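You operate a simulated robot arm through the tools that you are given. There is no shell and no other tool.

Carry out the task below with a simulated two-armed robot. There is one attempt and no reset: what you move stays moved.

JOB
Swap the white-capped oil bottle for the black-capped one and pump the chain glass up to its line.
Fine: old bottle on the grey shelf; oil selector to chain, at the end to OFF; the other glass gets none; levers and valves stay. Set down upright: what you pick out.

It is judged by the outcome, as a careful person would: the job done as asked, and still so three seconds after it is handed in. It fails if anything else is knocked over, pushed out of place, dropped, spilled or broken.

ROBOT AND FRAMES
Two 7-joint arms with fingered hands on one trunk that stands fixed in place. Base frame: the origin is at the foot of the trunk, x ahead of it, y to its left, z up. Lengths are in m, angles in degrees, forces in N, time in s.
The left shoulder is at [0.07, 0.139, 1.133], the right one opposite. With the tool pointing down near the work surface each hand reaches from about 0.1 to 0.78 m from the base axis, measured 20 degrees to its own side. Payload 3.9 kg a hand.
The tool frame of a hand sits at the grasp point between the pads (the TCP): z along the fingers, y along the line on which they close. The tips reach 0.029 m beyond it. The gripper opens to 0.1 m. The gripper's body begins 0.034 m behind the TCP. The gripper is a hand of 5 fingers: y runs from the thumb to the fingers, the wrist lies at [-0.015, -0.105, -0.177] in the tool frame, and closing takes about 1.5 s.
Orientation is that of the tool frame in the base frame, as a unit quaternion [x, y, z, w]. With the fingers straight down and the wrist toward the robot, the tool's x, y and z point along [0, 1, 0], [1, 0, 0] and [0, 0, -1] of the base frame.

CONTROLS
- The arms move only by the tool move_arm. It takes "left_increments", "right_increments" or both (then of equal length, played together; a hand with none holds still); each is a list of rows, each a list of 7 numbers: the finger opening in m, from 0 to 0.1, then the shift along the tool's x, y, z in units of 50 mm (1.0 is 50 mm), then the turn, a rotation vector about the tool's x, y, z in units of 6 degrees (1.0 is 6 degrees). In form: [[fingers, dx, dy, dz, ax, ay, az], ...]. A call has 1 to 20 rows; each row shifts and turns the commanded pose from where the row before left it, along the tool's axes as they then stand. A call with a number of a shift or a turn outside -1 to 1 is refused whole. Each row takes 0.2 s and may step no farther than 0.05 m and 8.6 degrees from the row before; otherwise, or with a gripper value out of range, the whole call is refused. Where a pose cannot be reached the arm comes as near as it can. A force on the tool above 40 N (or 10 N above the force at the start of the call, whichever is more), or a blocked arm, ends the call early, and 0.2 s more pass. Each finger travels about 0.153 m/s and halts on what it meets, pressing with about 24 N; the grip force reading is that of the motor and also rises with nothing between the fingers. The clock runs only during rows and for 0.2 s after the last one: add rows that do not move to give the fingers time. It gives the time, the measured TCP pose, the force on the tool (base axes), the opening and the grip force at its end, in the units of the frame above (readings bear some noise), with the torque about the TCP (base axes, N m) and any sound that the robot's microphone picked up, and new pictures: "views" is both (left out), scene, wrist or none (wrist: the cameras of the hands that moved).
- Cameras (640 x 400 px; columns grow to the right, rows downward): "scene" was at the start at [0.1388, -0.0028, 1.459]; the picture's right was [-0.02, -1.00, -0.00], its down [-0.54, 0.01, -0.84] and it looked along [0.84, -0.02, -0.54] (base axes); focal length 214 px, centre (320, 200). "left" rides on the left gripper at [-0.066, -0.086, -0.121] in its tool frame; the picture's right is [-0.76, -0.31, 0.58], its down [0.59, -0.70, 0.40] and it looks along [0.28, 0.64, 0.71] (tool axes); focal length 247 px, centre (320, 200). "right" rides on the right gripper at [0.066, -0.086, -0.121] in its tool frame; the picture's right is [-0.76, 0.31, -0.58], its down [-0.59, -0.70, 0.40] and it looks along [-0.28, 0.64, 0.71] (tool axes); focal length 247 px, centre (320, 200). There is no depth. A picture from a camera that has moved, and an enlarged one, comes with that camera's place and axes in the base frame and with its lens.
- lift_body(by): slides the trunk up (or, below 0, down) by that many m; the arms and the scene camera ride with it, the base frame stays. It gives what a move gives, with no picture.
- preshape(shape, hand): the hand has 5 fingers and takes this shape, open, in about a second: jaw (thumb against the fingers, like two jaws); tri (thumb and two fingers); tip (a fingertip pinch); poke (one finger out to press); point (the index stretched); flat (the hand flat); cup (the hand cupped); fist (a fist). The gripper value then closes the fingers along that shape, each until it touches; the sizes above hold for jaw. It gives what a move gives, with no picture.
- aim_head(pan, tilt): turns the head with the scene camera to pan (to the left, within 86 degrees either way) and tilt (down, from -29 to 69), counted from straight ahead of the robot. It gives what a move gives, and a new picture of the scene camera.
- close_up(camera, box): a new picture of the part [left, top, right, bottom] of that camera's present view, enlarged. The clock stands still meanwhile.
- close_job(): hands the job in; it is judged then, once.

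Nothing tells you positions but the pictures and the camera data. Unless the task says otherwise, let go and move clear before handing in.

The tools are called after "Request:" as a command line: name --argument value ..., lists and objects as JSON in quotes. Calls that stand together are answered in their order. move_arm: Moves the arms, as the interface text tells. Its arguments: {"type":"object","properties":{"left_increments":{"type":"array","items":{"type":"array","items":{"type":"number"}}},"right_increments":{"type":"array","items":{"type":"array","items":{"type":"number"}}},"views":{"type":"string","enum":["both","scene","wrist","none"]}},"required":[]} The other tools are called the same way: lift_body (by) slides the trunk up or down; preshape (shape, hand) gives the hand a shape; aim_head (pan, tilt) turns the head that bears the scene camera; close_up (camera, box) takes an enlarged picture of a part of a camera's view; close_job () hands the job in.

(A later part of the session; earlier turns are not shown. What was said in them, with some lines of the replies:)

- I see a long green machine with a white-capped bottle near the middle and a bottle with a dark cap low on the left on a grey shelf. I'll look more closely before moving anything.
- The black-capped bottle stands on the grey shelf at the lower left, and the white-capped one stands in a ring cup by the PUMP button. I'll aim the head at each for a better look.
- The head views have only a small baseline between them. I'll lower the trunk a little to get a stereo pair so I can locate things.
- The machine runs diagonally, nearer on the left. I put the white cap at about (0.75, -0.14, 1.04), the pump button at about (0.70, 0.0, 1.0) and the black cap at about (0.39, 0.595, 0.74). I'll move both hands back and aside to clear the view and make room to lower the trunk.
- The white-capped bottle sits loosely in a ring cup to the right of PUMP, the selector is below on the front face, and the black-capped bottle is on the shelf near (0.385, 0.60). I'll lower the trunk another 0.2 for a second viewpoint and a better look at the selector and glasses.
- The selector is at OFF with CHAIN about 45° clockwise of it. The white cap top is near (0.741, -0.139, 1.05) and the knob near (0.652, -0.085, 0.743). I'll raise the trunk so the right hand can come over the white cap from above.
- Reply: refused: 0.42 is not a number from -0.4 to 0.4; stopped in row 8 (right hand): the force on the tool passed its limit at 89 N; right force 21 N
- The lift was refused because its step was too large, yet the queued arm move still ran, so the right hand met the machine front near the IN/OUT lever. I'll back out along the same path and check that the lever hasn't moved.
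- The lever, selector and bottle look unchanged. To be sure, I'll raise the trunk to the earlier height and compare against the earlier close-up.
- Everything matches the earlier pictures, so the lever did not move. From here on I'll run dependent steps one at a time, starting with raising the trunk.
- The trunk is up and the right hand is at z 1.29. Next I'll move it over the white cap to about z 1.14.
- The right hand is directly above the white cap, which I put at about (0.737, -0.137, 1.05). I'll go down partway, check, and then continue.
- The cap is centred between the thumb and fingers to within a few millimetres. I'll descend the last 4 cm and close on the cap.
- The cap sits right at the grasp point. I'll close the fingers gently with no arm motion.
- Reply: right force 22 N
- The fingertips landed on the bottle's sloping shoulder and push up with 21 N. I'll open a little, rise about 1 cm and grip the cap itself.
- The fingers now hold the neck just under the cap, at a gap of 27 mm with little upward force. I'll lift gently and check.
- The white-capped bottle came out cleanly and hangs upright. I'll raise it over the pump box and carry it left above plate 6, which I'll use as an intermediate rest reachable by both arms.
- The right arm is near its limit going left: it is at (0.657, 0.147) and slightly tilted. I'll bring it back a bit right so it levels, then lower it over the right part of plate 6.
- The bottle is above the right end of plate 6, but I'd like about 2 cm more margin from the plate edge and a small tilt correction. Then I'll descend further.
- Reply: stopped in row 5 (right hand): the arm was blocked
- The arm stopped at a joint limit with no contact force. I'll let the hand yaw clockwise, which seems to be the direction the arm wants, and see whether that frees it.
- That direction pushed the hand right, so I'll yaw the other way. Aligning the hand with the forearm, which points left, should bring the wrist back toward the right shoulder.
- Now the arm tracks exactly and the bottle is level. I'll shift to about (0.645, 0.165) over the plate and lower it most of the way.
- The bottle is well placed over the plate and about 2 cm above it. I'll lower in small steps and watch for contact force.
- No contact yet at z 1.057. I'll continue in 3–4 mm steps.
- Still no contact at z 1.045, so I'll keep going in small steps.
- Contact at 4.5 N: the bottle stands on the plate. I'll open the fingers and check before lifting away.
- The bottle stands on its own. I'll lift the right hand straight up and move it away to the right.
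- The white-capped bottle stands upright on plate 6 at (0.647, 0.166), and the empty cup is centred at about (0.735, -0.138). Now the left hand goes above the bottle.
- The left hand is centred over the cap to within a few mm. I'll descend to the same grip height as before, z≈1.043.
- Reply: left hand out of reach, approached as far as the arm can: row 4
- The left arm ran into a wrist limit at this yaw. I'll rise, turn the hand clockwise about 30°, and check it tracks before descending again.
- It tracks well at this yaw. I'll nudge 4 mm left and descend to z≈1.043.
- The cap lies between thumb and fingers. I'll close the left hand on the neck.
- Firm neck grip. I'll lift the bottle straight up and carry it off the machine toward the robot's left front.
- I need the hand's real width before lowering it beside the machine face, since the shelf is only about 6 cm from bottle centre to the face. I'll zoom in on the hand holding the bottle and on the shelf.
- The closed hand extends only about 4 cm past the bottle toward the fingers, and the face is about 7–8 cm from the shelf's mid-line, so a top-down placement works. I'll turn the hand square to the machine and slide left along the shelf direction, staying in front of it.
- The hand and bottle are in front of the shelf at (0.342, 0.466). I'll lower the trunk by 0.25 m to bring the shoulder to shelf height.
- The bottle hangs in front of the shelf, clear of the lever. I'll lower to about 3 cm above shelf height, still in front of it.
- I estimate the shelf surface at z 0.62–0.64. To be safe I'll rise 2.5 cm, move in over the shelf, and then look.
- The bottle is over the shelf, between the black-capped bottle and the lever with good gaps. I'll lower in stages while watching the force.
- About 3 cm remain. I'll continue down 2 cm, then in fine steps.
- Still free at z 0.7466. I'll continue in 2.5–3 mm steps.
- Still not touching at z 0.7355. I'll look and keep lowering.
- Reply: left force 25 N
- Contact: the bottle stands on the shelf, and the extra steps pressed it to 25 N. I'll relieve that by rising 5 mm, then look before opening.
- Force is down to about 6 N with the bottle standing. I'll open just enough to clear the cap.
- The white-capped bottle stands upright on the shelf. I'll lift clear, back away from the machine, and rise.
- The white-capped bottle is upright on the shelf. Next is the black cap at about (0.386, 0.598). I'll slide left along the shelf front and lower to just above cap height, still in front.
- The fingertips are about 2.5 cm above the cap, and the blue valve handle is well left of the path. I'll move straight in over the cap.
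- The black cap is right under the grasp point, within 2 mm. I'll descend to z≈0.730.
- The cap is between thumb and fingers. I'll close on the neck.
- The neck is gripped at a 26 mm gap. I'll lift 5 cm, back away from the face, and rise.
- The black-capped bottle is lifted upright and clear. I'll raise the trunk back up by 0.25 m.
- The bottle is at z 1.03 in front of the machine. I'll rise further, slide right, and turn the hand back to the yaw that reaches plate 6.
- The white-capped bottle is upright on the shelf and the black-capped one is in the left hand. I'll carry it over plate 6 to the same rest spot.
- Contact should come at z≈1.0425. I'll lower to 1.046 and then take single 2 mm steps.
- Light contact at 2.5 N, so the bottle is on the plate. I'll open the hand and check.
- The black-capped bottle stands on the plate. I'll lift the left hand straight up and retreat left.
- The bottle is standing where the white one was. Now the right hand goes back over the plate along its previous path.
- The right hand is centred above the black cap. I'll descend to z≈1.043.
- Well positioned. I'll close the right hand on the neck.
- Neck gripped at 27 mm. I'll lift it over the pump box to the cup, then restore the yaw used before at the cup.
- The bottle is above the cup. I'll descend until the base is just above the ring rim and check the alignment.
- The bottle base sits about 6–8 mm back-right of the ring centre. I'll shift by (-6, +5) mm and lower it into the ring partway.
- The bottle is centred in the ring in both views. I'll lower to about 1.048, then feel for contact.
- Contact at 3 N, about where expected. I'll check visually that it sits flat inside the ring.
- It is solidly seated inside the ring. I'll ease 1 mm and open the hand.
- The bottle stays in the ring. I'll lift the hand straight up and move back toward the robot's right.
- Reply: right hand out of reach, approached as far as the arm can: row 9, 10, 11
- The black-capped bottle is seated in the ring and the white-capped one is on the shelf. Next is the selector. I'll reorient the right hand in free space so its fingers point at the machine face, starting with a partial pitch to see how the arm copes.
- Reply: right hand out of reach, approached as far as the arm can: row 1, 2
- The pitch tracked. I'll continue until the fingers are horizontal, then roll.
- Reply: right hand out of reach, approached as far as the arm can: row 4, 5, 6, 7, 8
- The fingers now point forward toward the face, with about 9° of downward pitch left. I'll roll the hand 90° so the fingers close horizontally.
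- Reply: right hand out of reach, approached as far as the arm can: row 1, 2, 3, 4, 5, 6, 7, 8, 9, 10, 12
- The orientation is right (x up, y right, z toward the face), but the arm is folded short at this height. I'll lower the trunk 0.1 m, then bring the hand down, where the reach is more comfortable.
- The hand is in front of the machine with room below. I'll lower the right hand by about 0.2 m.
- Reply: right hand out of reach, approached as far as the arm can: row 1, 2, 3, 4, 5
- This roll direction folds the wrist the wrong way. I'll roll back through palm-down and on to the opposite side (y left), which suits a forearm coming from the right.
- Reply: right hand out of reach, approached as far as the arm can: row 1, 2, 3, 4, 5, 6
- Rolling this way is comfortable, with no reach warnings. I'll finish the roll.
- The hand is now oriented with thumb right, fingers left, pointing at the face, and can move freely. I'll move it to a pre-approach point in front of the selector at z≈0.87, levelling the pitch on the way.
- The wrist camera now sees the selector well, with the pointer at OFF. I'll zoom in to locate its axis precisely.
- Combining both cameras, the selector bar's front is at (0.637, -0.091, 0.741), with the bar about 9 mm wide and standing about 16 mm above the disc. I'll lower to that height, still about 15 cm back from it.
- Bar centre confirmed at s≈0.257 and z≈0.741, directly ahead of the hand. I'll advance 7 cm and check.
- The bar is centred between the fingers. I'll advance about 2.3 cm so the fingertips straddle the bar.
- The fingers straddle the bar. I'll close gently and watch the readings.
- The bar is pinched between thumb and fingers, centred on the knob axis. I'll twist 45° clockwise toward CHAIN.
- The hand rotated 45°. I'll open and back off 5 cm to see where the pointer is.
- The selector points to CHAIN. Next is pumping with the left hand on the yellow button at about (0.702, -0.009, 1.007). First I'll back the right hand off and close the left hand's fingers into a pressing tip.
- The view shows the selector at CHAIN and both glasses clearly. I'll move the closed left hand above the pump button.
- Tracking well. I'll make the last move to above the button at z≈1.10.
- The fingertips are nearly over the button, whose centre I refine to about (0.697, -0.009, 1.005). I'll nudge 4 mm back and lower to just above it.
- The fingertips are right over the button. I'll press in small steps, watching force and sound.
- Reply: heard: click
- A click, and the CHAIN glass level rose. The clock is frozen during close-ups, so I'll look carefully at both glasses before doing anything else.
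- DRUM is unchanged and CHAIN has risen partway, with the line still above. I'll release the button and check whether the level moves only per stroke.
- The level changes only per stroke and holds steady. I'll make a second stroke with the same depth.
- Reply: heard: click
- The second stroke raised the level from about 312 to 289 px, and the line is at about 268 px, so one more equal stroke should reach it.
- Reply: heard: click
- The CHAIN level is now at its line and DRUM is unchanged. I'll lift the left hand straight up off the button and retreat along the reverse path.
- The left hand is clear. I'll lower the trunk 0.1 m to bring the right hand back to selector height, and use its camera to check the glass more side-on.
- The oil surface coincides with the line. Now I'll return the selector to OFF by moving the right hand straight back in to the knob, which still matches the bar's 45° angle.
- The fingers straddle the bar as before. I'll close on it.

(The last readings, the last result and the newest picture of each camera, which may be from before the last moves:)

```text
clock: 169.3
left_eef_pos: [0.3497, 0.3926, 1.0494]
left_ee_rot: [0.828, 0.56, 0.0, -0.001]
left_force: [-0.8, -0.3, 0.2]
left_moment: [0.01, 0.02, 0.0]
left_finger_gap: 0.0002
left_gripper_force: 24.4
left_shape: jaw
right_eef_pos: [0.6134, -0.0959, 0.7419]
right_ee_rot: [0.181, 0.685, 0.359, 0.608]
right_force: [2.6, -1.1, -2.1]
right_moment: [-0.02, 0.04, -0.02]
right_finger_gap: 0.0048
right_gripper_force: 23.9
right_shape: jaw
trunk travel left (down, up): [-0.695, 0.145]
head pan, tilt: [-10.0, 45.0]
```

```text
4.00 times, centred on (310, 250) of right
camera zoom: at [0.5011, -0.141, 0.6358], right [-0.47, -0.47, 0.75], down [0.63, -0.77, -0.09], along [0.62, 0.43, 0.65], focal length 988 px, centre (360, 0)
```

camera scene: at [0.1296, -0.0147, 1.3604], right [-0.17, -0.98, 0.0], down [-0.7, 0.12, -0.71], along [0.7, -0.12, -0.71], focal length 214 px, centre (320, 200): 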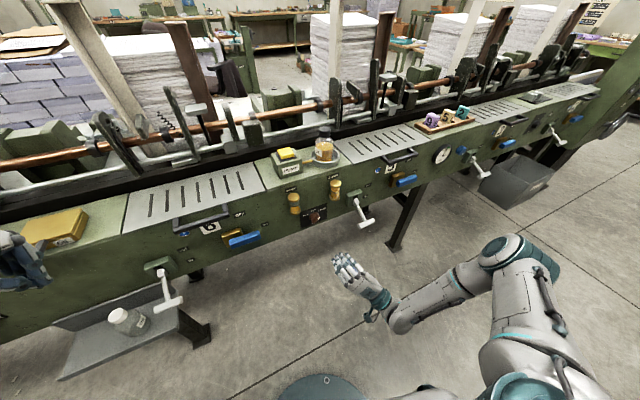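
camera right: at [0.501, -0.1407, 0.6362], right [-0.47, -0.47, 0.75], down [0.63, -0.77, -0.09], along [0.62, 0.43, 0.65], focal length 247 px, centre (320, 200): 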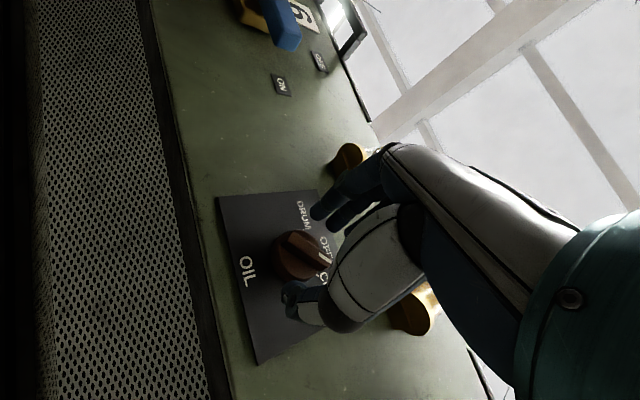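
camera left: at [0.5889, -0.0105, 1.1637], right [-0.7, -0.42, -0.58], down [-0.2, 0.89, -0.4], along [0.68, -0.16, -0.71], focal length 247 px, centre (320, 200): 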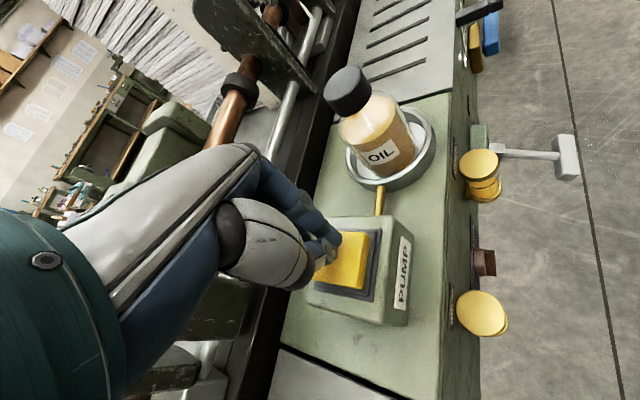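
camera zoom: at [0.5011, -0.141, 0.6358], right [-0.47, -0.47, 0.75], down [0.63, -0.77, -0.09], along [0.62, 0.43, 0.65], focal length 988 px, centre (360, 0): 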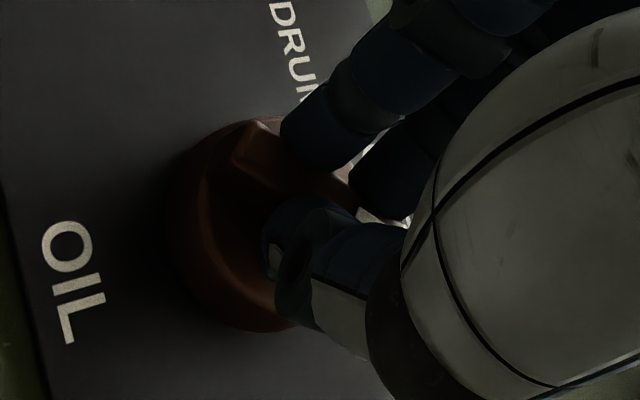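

Gripped. I'll twist 45° counter-clockwise back to OFF.

Request:
move_arm --right_increments '[[0.0, 0, 0, 0, 0, 0, -0.94], [0.0, 0, 0, 0, 0, 0, -0.94], [0.0, 0, 0, 0, 0, 0, -0.94], [0.0, 0, 0, 0, 0, 0, -0.94], [0.0, 0, 0, 0, 0, 0, -0.94], [0.0, 0, 0, 0, 0, 0, -0.94], [0.0, 0, 0, 0, 0, 0, -0.94], [0.0, 0, 0, 0, 0, 0, -0.94], [0.0, 0, 0, 0, 0, 0, 0]]' --views "none"

Request:
move_arm --right_increments '[[0.02, 0, 0, 0, 0, 0, 0], [0.04, 0, 0, 0, 0, 0, 0], [0.05, 0, 0, 0, 0, 0, 0], [0.05, 0, 0, -0.5, 0, 0, 0], [0.05, 0, 0, -0.8, 0, 0, 0], [0.05, 0, 0, -0.8, 0, 0, 0], [0.05, 0, 0, 0, 0, 0, 0]]' --views "wrist"

Request:
close_up --camera "right" --box '[170, 210, 330, 310]'

Request:
close_up --camera "scene" --box '[280, 180, 376, 240]'

```text
clock: 171.3
left_eef_pos: [0.349, 0.3927, 1.0497]
left_ee_rot: [0.829, 0.559, 0.001, 0.0]
left_force: [-0.4, 0.6, -0.5]
left_moment: [0.03, 0.04, -0.01]
left_finger_gap: 0.0
left_gripper_force: 24.2
left_shape: jaw
right_eef_pos: [0.6138, -0.0951, 0.7424]
right_ee_rot: [-0.096, 0.701, 0.096, 0.7]
right_force: [0.2, 0.3, 1.9]
right_moment: [0.04, -0.03, 0.05]
right_finger_gap: 0.005
right_gripper_force: 24.0
right_shape: jaw
trunk travel left (down, up): [-0.695, 0.145]
head pan, tilt: [-10.0, 45.0]
```

```text
clock: 172.9
left_eef_pos: [0.3485, 0.3935, 1.0499]
left_ee_rot: [0.828, 0.56, -0.001, 0.0]
left_force: [0.9, 0.5, 0.5]
left_moment: [-0.02, 0.02, 0.03]
left_finger_gap: 0.0
left_gripper_force: 24.3
left_shape: jaw
right_eef_pos: [0.5121, -0.1242, 0.7433]
right_ee_rot: [-0.095, 0.701, 0.097, 0.7]
right_force: [-0.7, 0.1, 0.1]
right_moment: [0.0, -0.03, -0.02]
right_finger_gap: 0.0497
right_gripper_force: 0.1
right_shape: jaw
trunk travel left (down, up): [-0.695, 0.145]
head pan, tilt: [-10.0, 45.0]
camera right: at [0.4188, -0.239, 0.6779], right [-0.64, 0.14, 0.76], down [0.57, -0.57, 0.59], along [0.51, 0.81, 0.28], focal length 247 px, centre (320, 200)
```

right: 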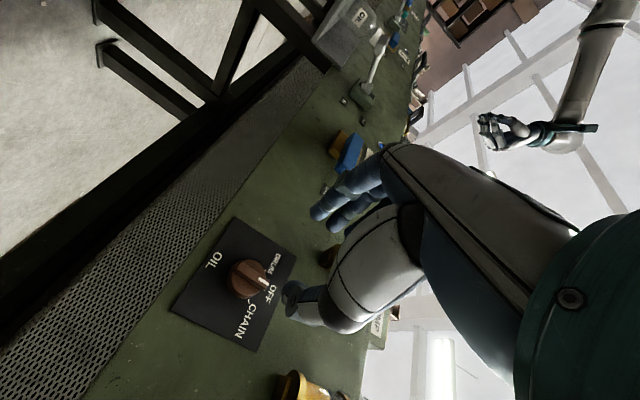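

```text
4.00 times, centred on (250, 260) of right
camera zoom: at [0.4188, -0.239, 0.6779], right [-0.64, 0.14, 0.76], down [0.57, -0.57, 0.59], along [0.51, 0.81, 0.28], focal length 988 px, centre (600, -40)
```

zoom: 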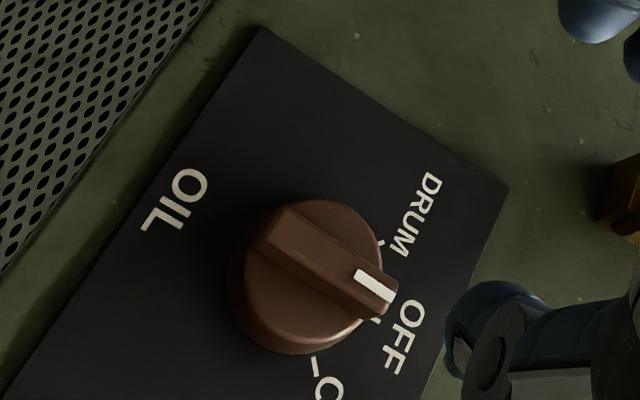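

```text
6.67 times, centred on (328, 210) of scene
camera zoom: at [0.1301, -0.0143, 1.3604], right [-0.17, -0.98, 0.0], down [-0.7, 0.12, -0.71], along [0.7, -0.12, -0.71], focal length 1430 px, centre (267, 133)
```

zoom: 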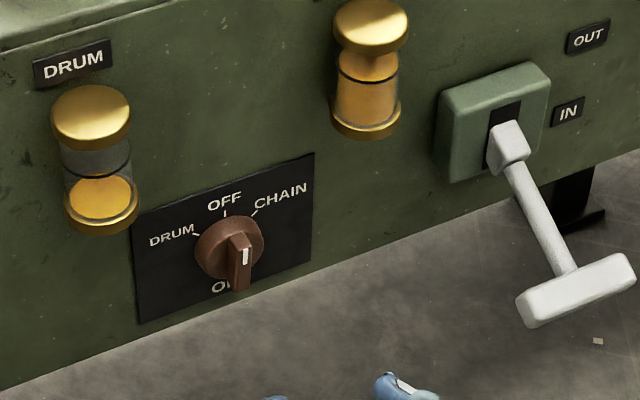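

The selector is back at OFF, CHAIN is at its line and DRUM is untouched. I'll back the right hand well clear and do a final survey.

Request:
move_arm --right_increments '[[0.05, 0, 0, -0.8, 0, 0, 0], [0.05, 0, 0, -0.8, 0, 0, 0], [0.05, 0, 0, -0.6, 0, 0, 0], [0.05, 0, 0, 0, 0, 0, 0]]' --left_increments '[[0.0, 0, -0.6, 0, 0, 0, 0], [0.0, 0, -0.6, 0, 0, 0, 0], [0.0, 0, 0, 0, 0, 0, 0], [0.0, 0, 0, 0, 0, 0, 0]]' --views "none"

Request:
aim_head --pan 10 --tilt 45

Request:
close_up --camera "scene" --box '[300, 110, 480, 222]'

Request:
close_up --camera "scene" --box '[120, 190, 320, 315]'

```text
clock: 173.9
left_eef_pos: [0.2936, 0.4162, 1.0511]
left_ee_rot: [0.829, 0.56, 0.0, 0.0]
left_force: [0.7, 0.0, 0.1]
left_moment: [0.04, 0.01, -0.01]
left_finger_gap: 0.0002
left_gripper_force: 23.7
left_shape: jaw
right_eef_pos: [0.4082, -0.1538, 0.742]
right_ee_rot: [-0.094, 0.701, 0.097, 0.7]
right_force: [-0.7, -0.3, -0.1]
right_moment: [-0.02, 0.0, 0.02]
right_finger_gap: 0.0498
right_gripper_force: 0.0
right_shape: jaw
trunk travel left (down, up): [-0.695, 0.145]
head pan, tilt: [-10.0, 45.0]
```

```text
clock: 174.8
left_eef_pos: [0.2924, 0.416, 1.0496]
left_ee_rot: [0.828, 0.56, -0.001, 0.0]
left_force: [-0.2, -0.3, -1.0]
left_moment: [-0.03, -0.05, 0.02]
left_finger_gap: 0.0002
left_gripper_force: 24.1
left_shape: jaw
right_eef_pos: [0.408, -0.1534, 0.7417]
right_ee_rot: [-0.095, 0.701, 0.098, 0.7]
right_force: [0.2, -0.4, -0.3]
right_moment: [0.04, 0.0, -0.02]
right_finger_gap: 0.0499
right_gripper_force: 0.0
right_shape: jaw
trunk travel left (down, up): [-0.695, 0.145]
head pan, tilt: [10.0, 45.0]
camera scene: at [0.1296, 0.0133, 1.3604], right [0.17, -0.98, 0.0], down [-0.7, -0.12, -0.71], along [0.7, 0.12, -0.71], focal length 214 px, centre (320, 200)
```

scene: 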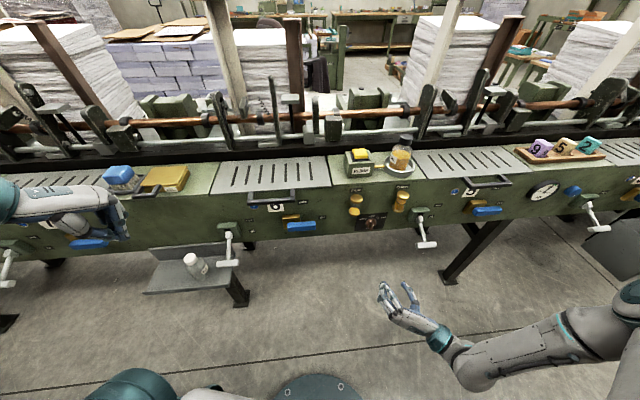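

```text
3.56 times, centred on (390, 166) of scene
camera zoom: at [0.1296, 0.0133, 1.3604], right [0.17, -0.98, 0.0], down [-0.7, -0.12, -0.71], along [0.7, 0.12, -0.71], focal length 763 px, centre (71, 321)
```

zoom: 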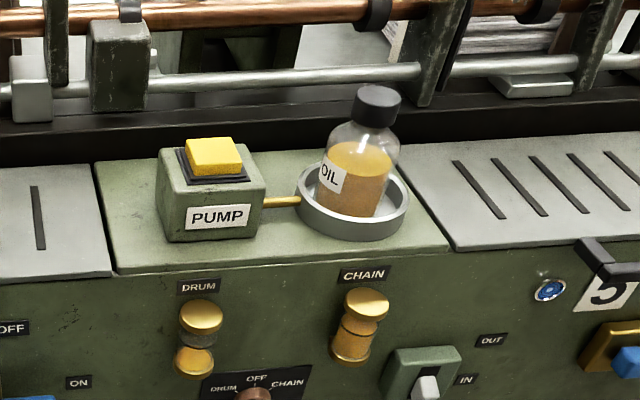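

```text
3.20 times, centred on (220, 252) of scene
camera zoom: at [0.1296, 0.0133, 1.3604], right [0.17, -0.98, 0.0], down [-0.7, -0.12, -0.71], along [0.7, 0.12, -0.71], focal length 686 px, centre (640, 32)
```

zoom: 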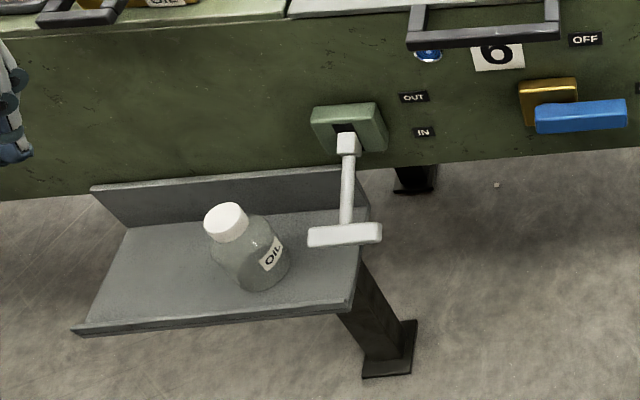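

Final check:
- The black-capped bottle is seated in the ring.
- The white-capped bottle is upright on the grey shelf.
- CHAIN is at its line and DRUM is unchanged.
- The selector is at OFF, the levers are untouched, and both hands are clear.

I'll hand the job in.

Request:
close_job

```text
The job is handed in.
```

The bottles are swapped, the chain glass is filled to its line, and the job is handed in. I don't have the judgement back.

- **Old bottle:** the white-capped bottle stands upright on the grey shelf, between where the black-capped one stood and the lever.
- **New bottle:** the black-capped bottle is seated in the ring cup beside PUMP. Both bottles rested briefly on the slotted plate marked 6 so I could pass them between hands.
- **Oil:** three pump strokes with the selector at CHAIN brought the chain glass to its line. I judged this from above, not level with the glass, but the oil edge met the line in both views. The drum glass looked unchanged.
- **Selector:** it is back at OFF.
- **Levers and valves:** none were moved on purpose. Early on, a refused trunk lift let a queued arm move run anyway, and the right hand bumped the machine front near the IN/OUT lever, with the force peaking at 89 N. Close-ups from before and after showed the lever, glasses and selector in the same positions.
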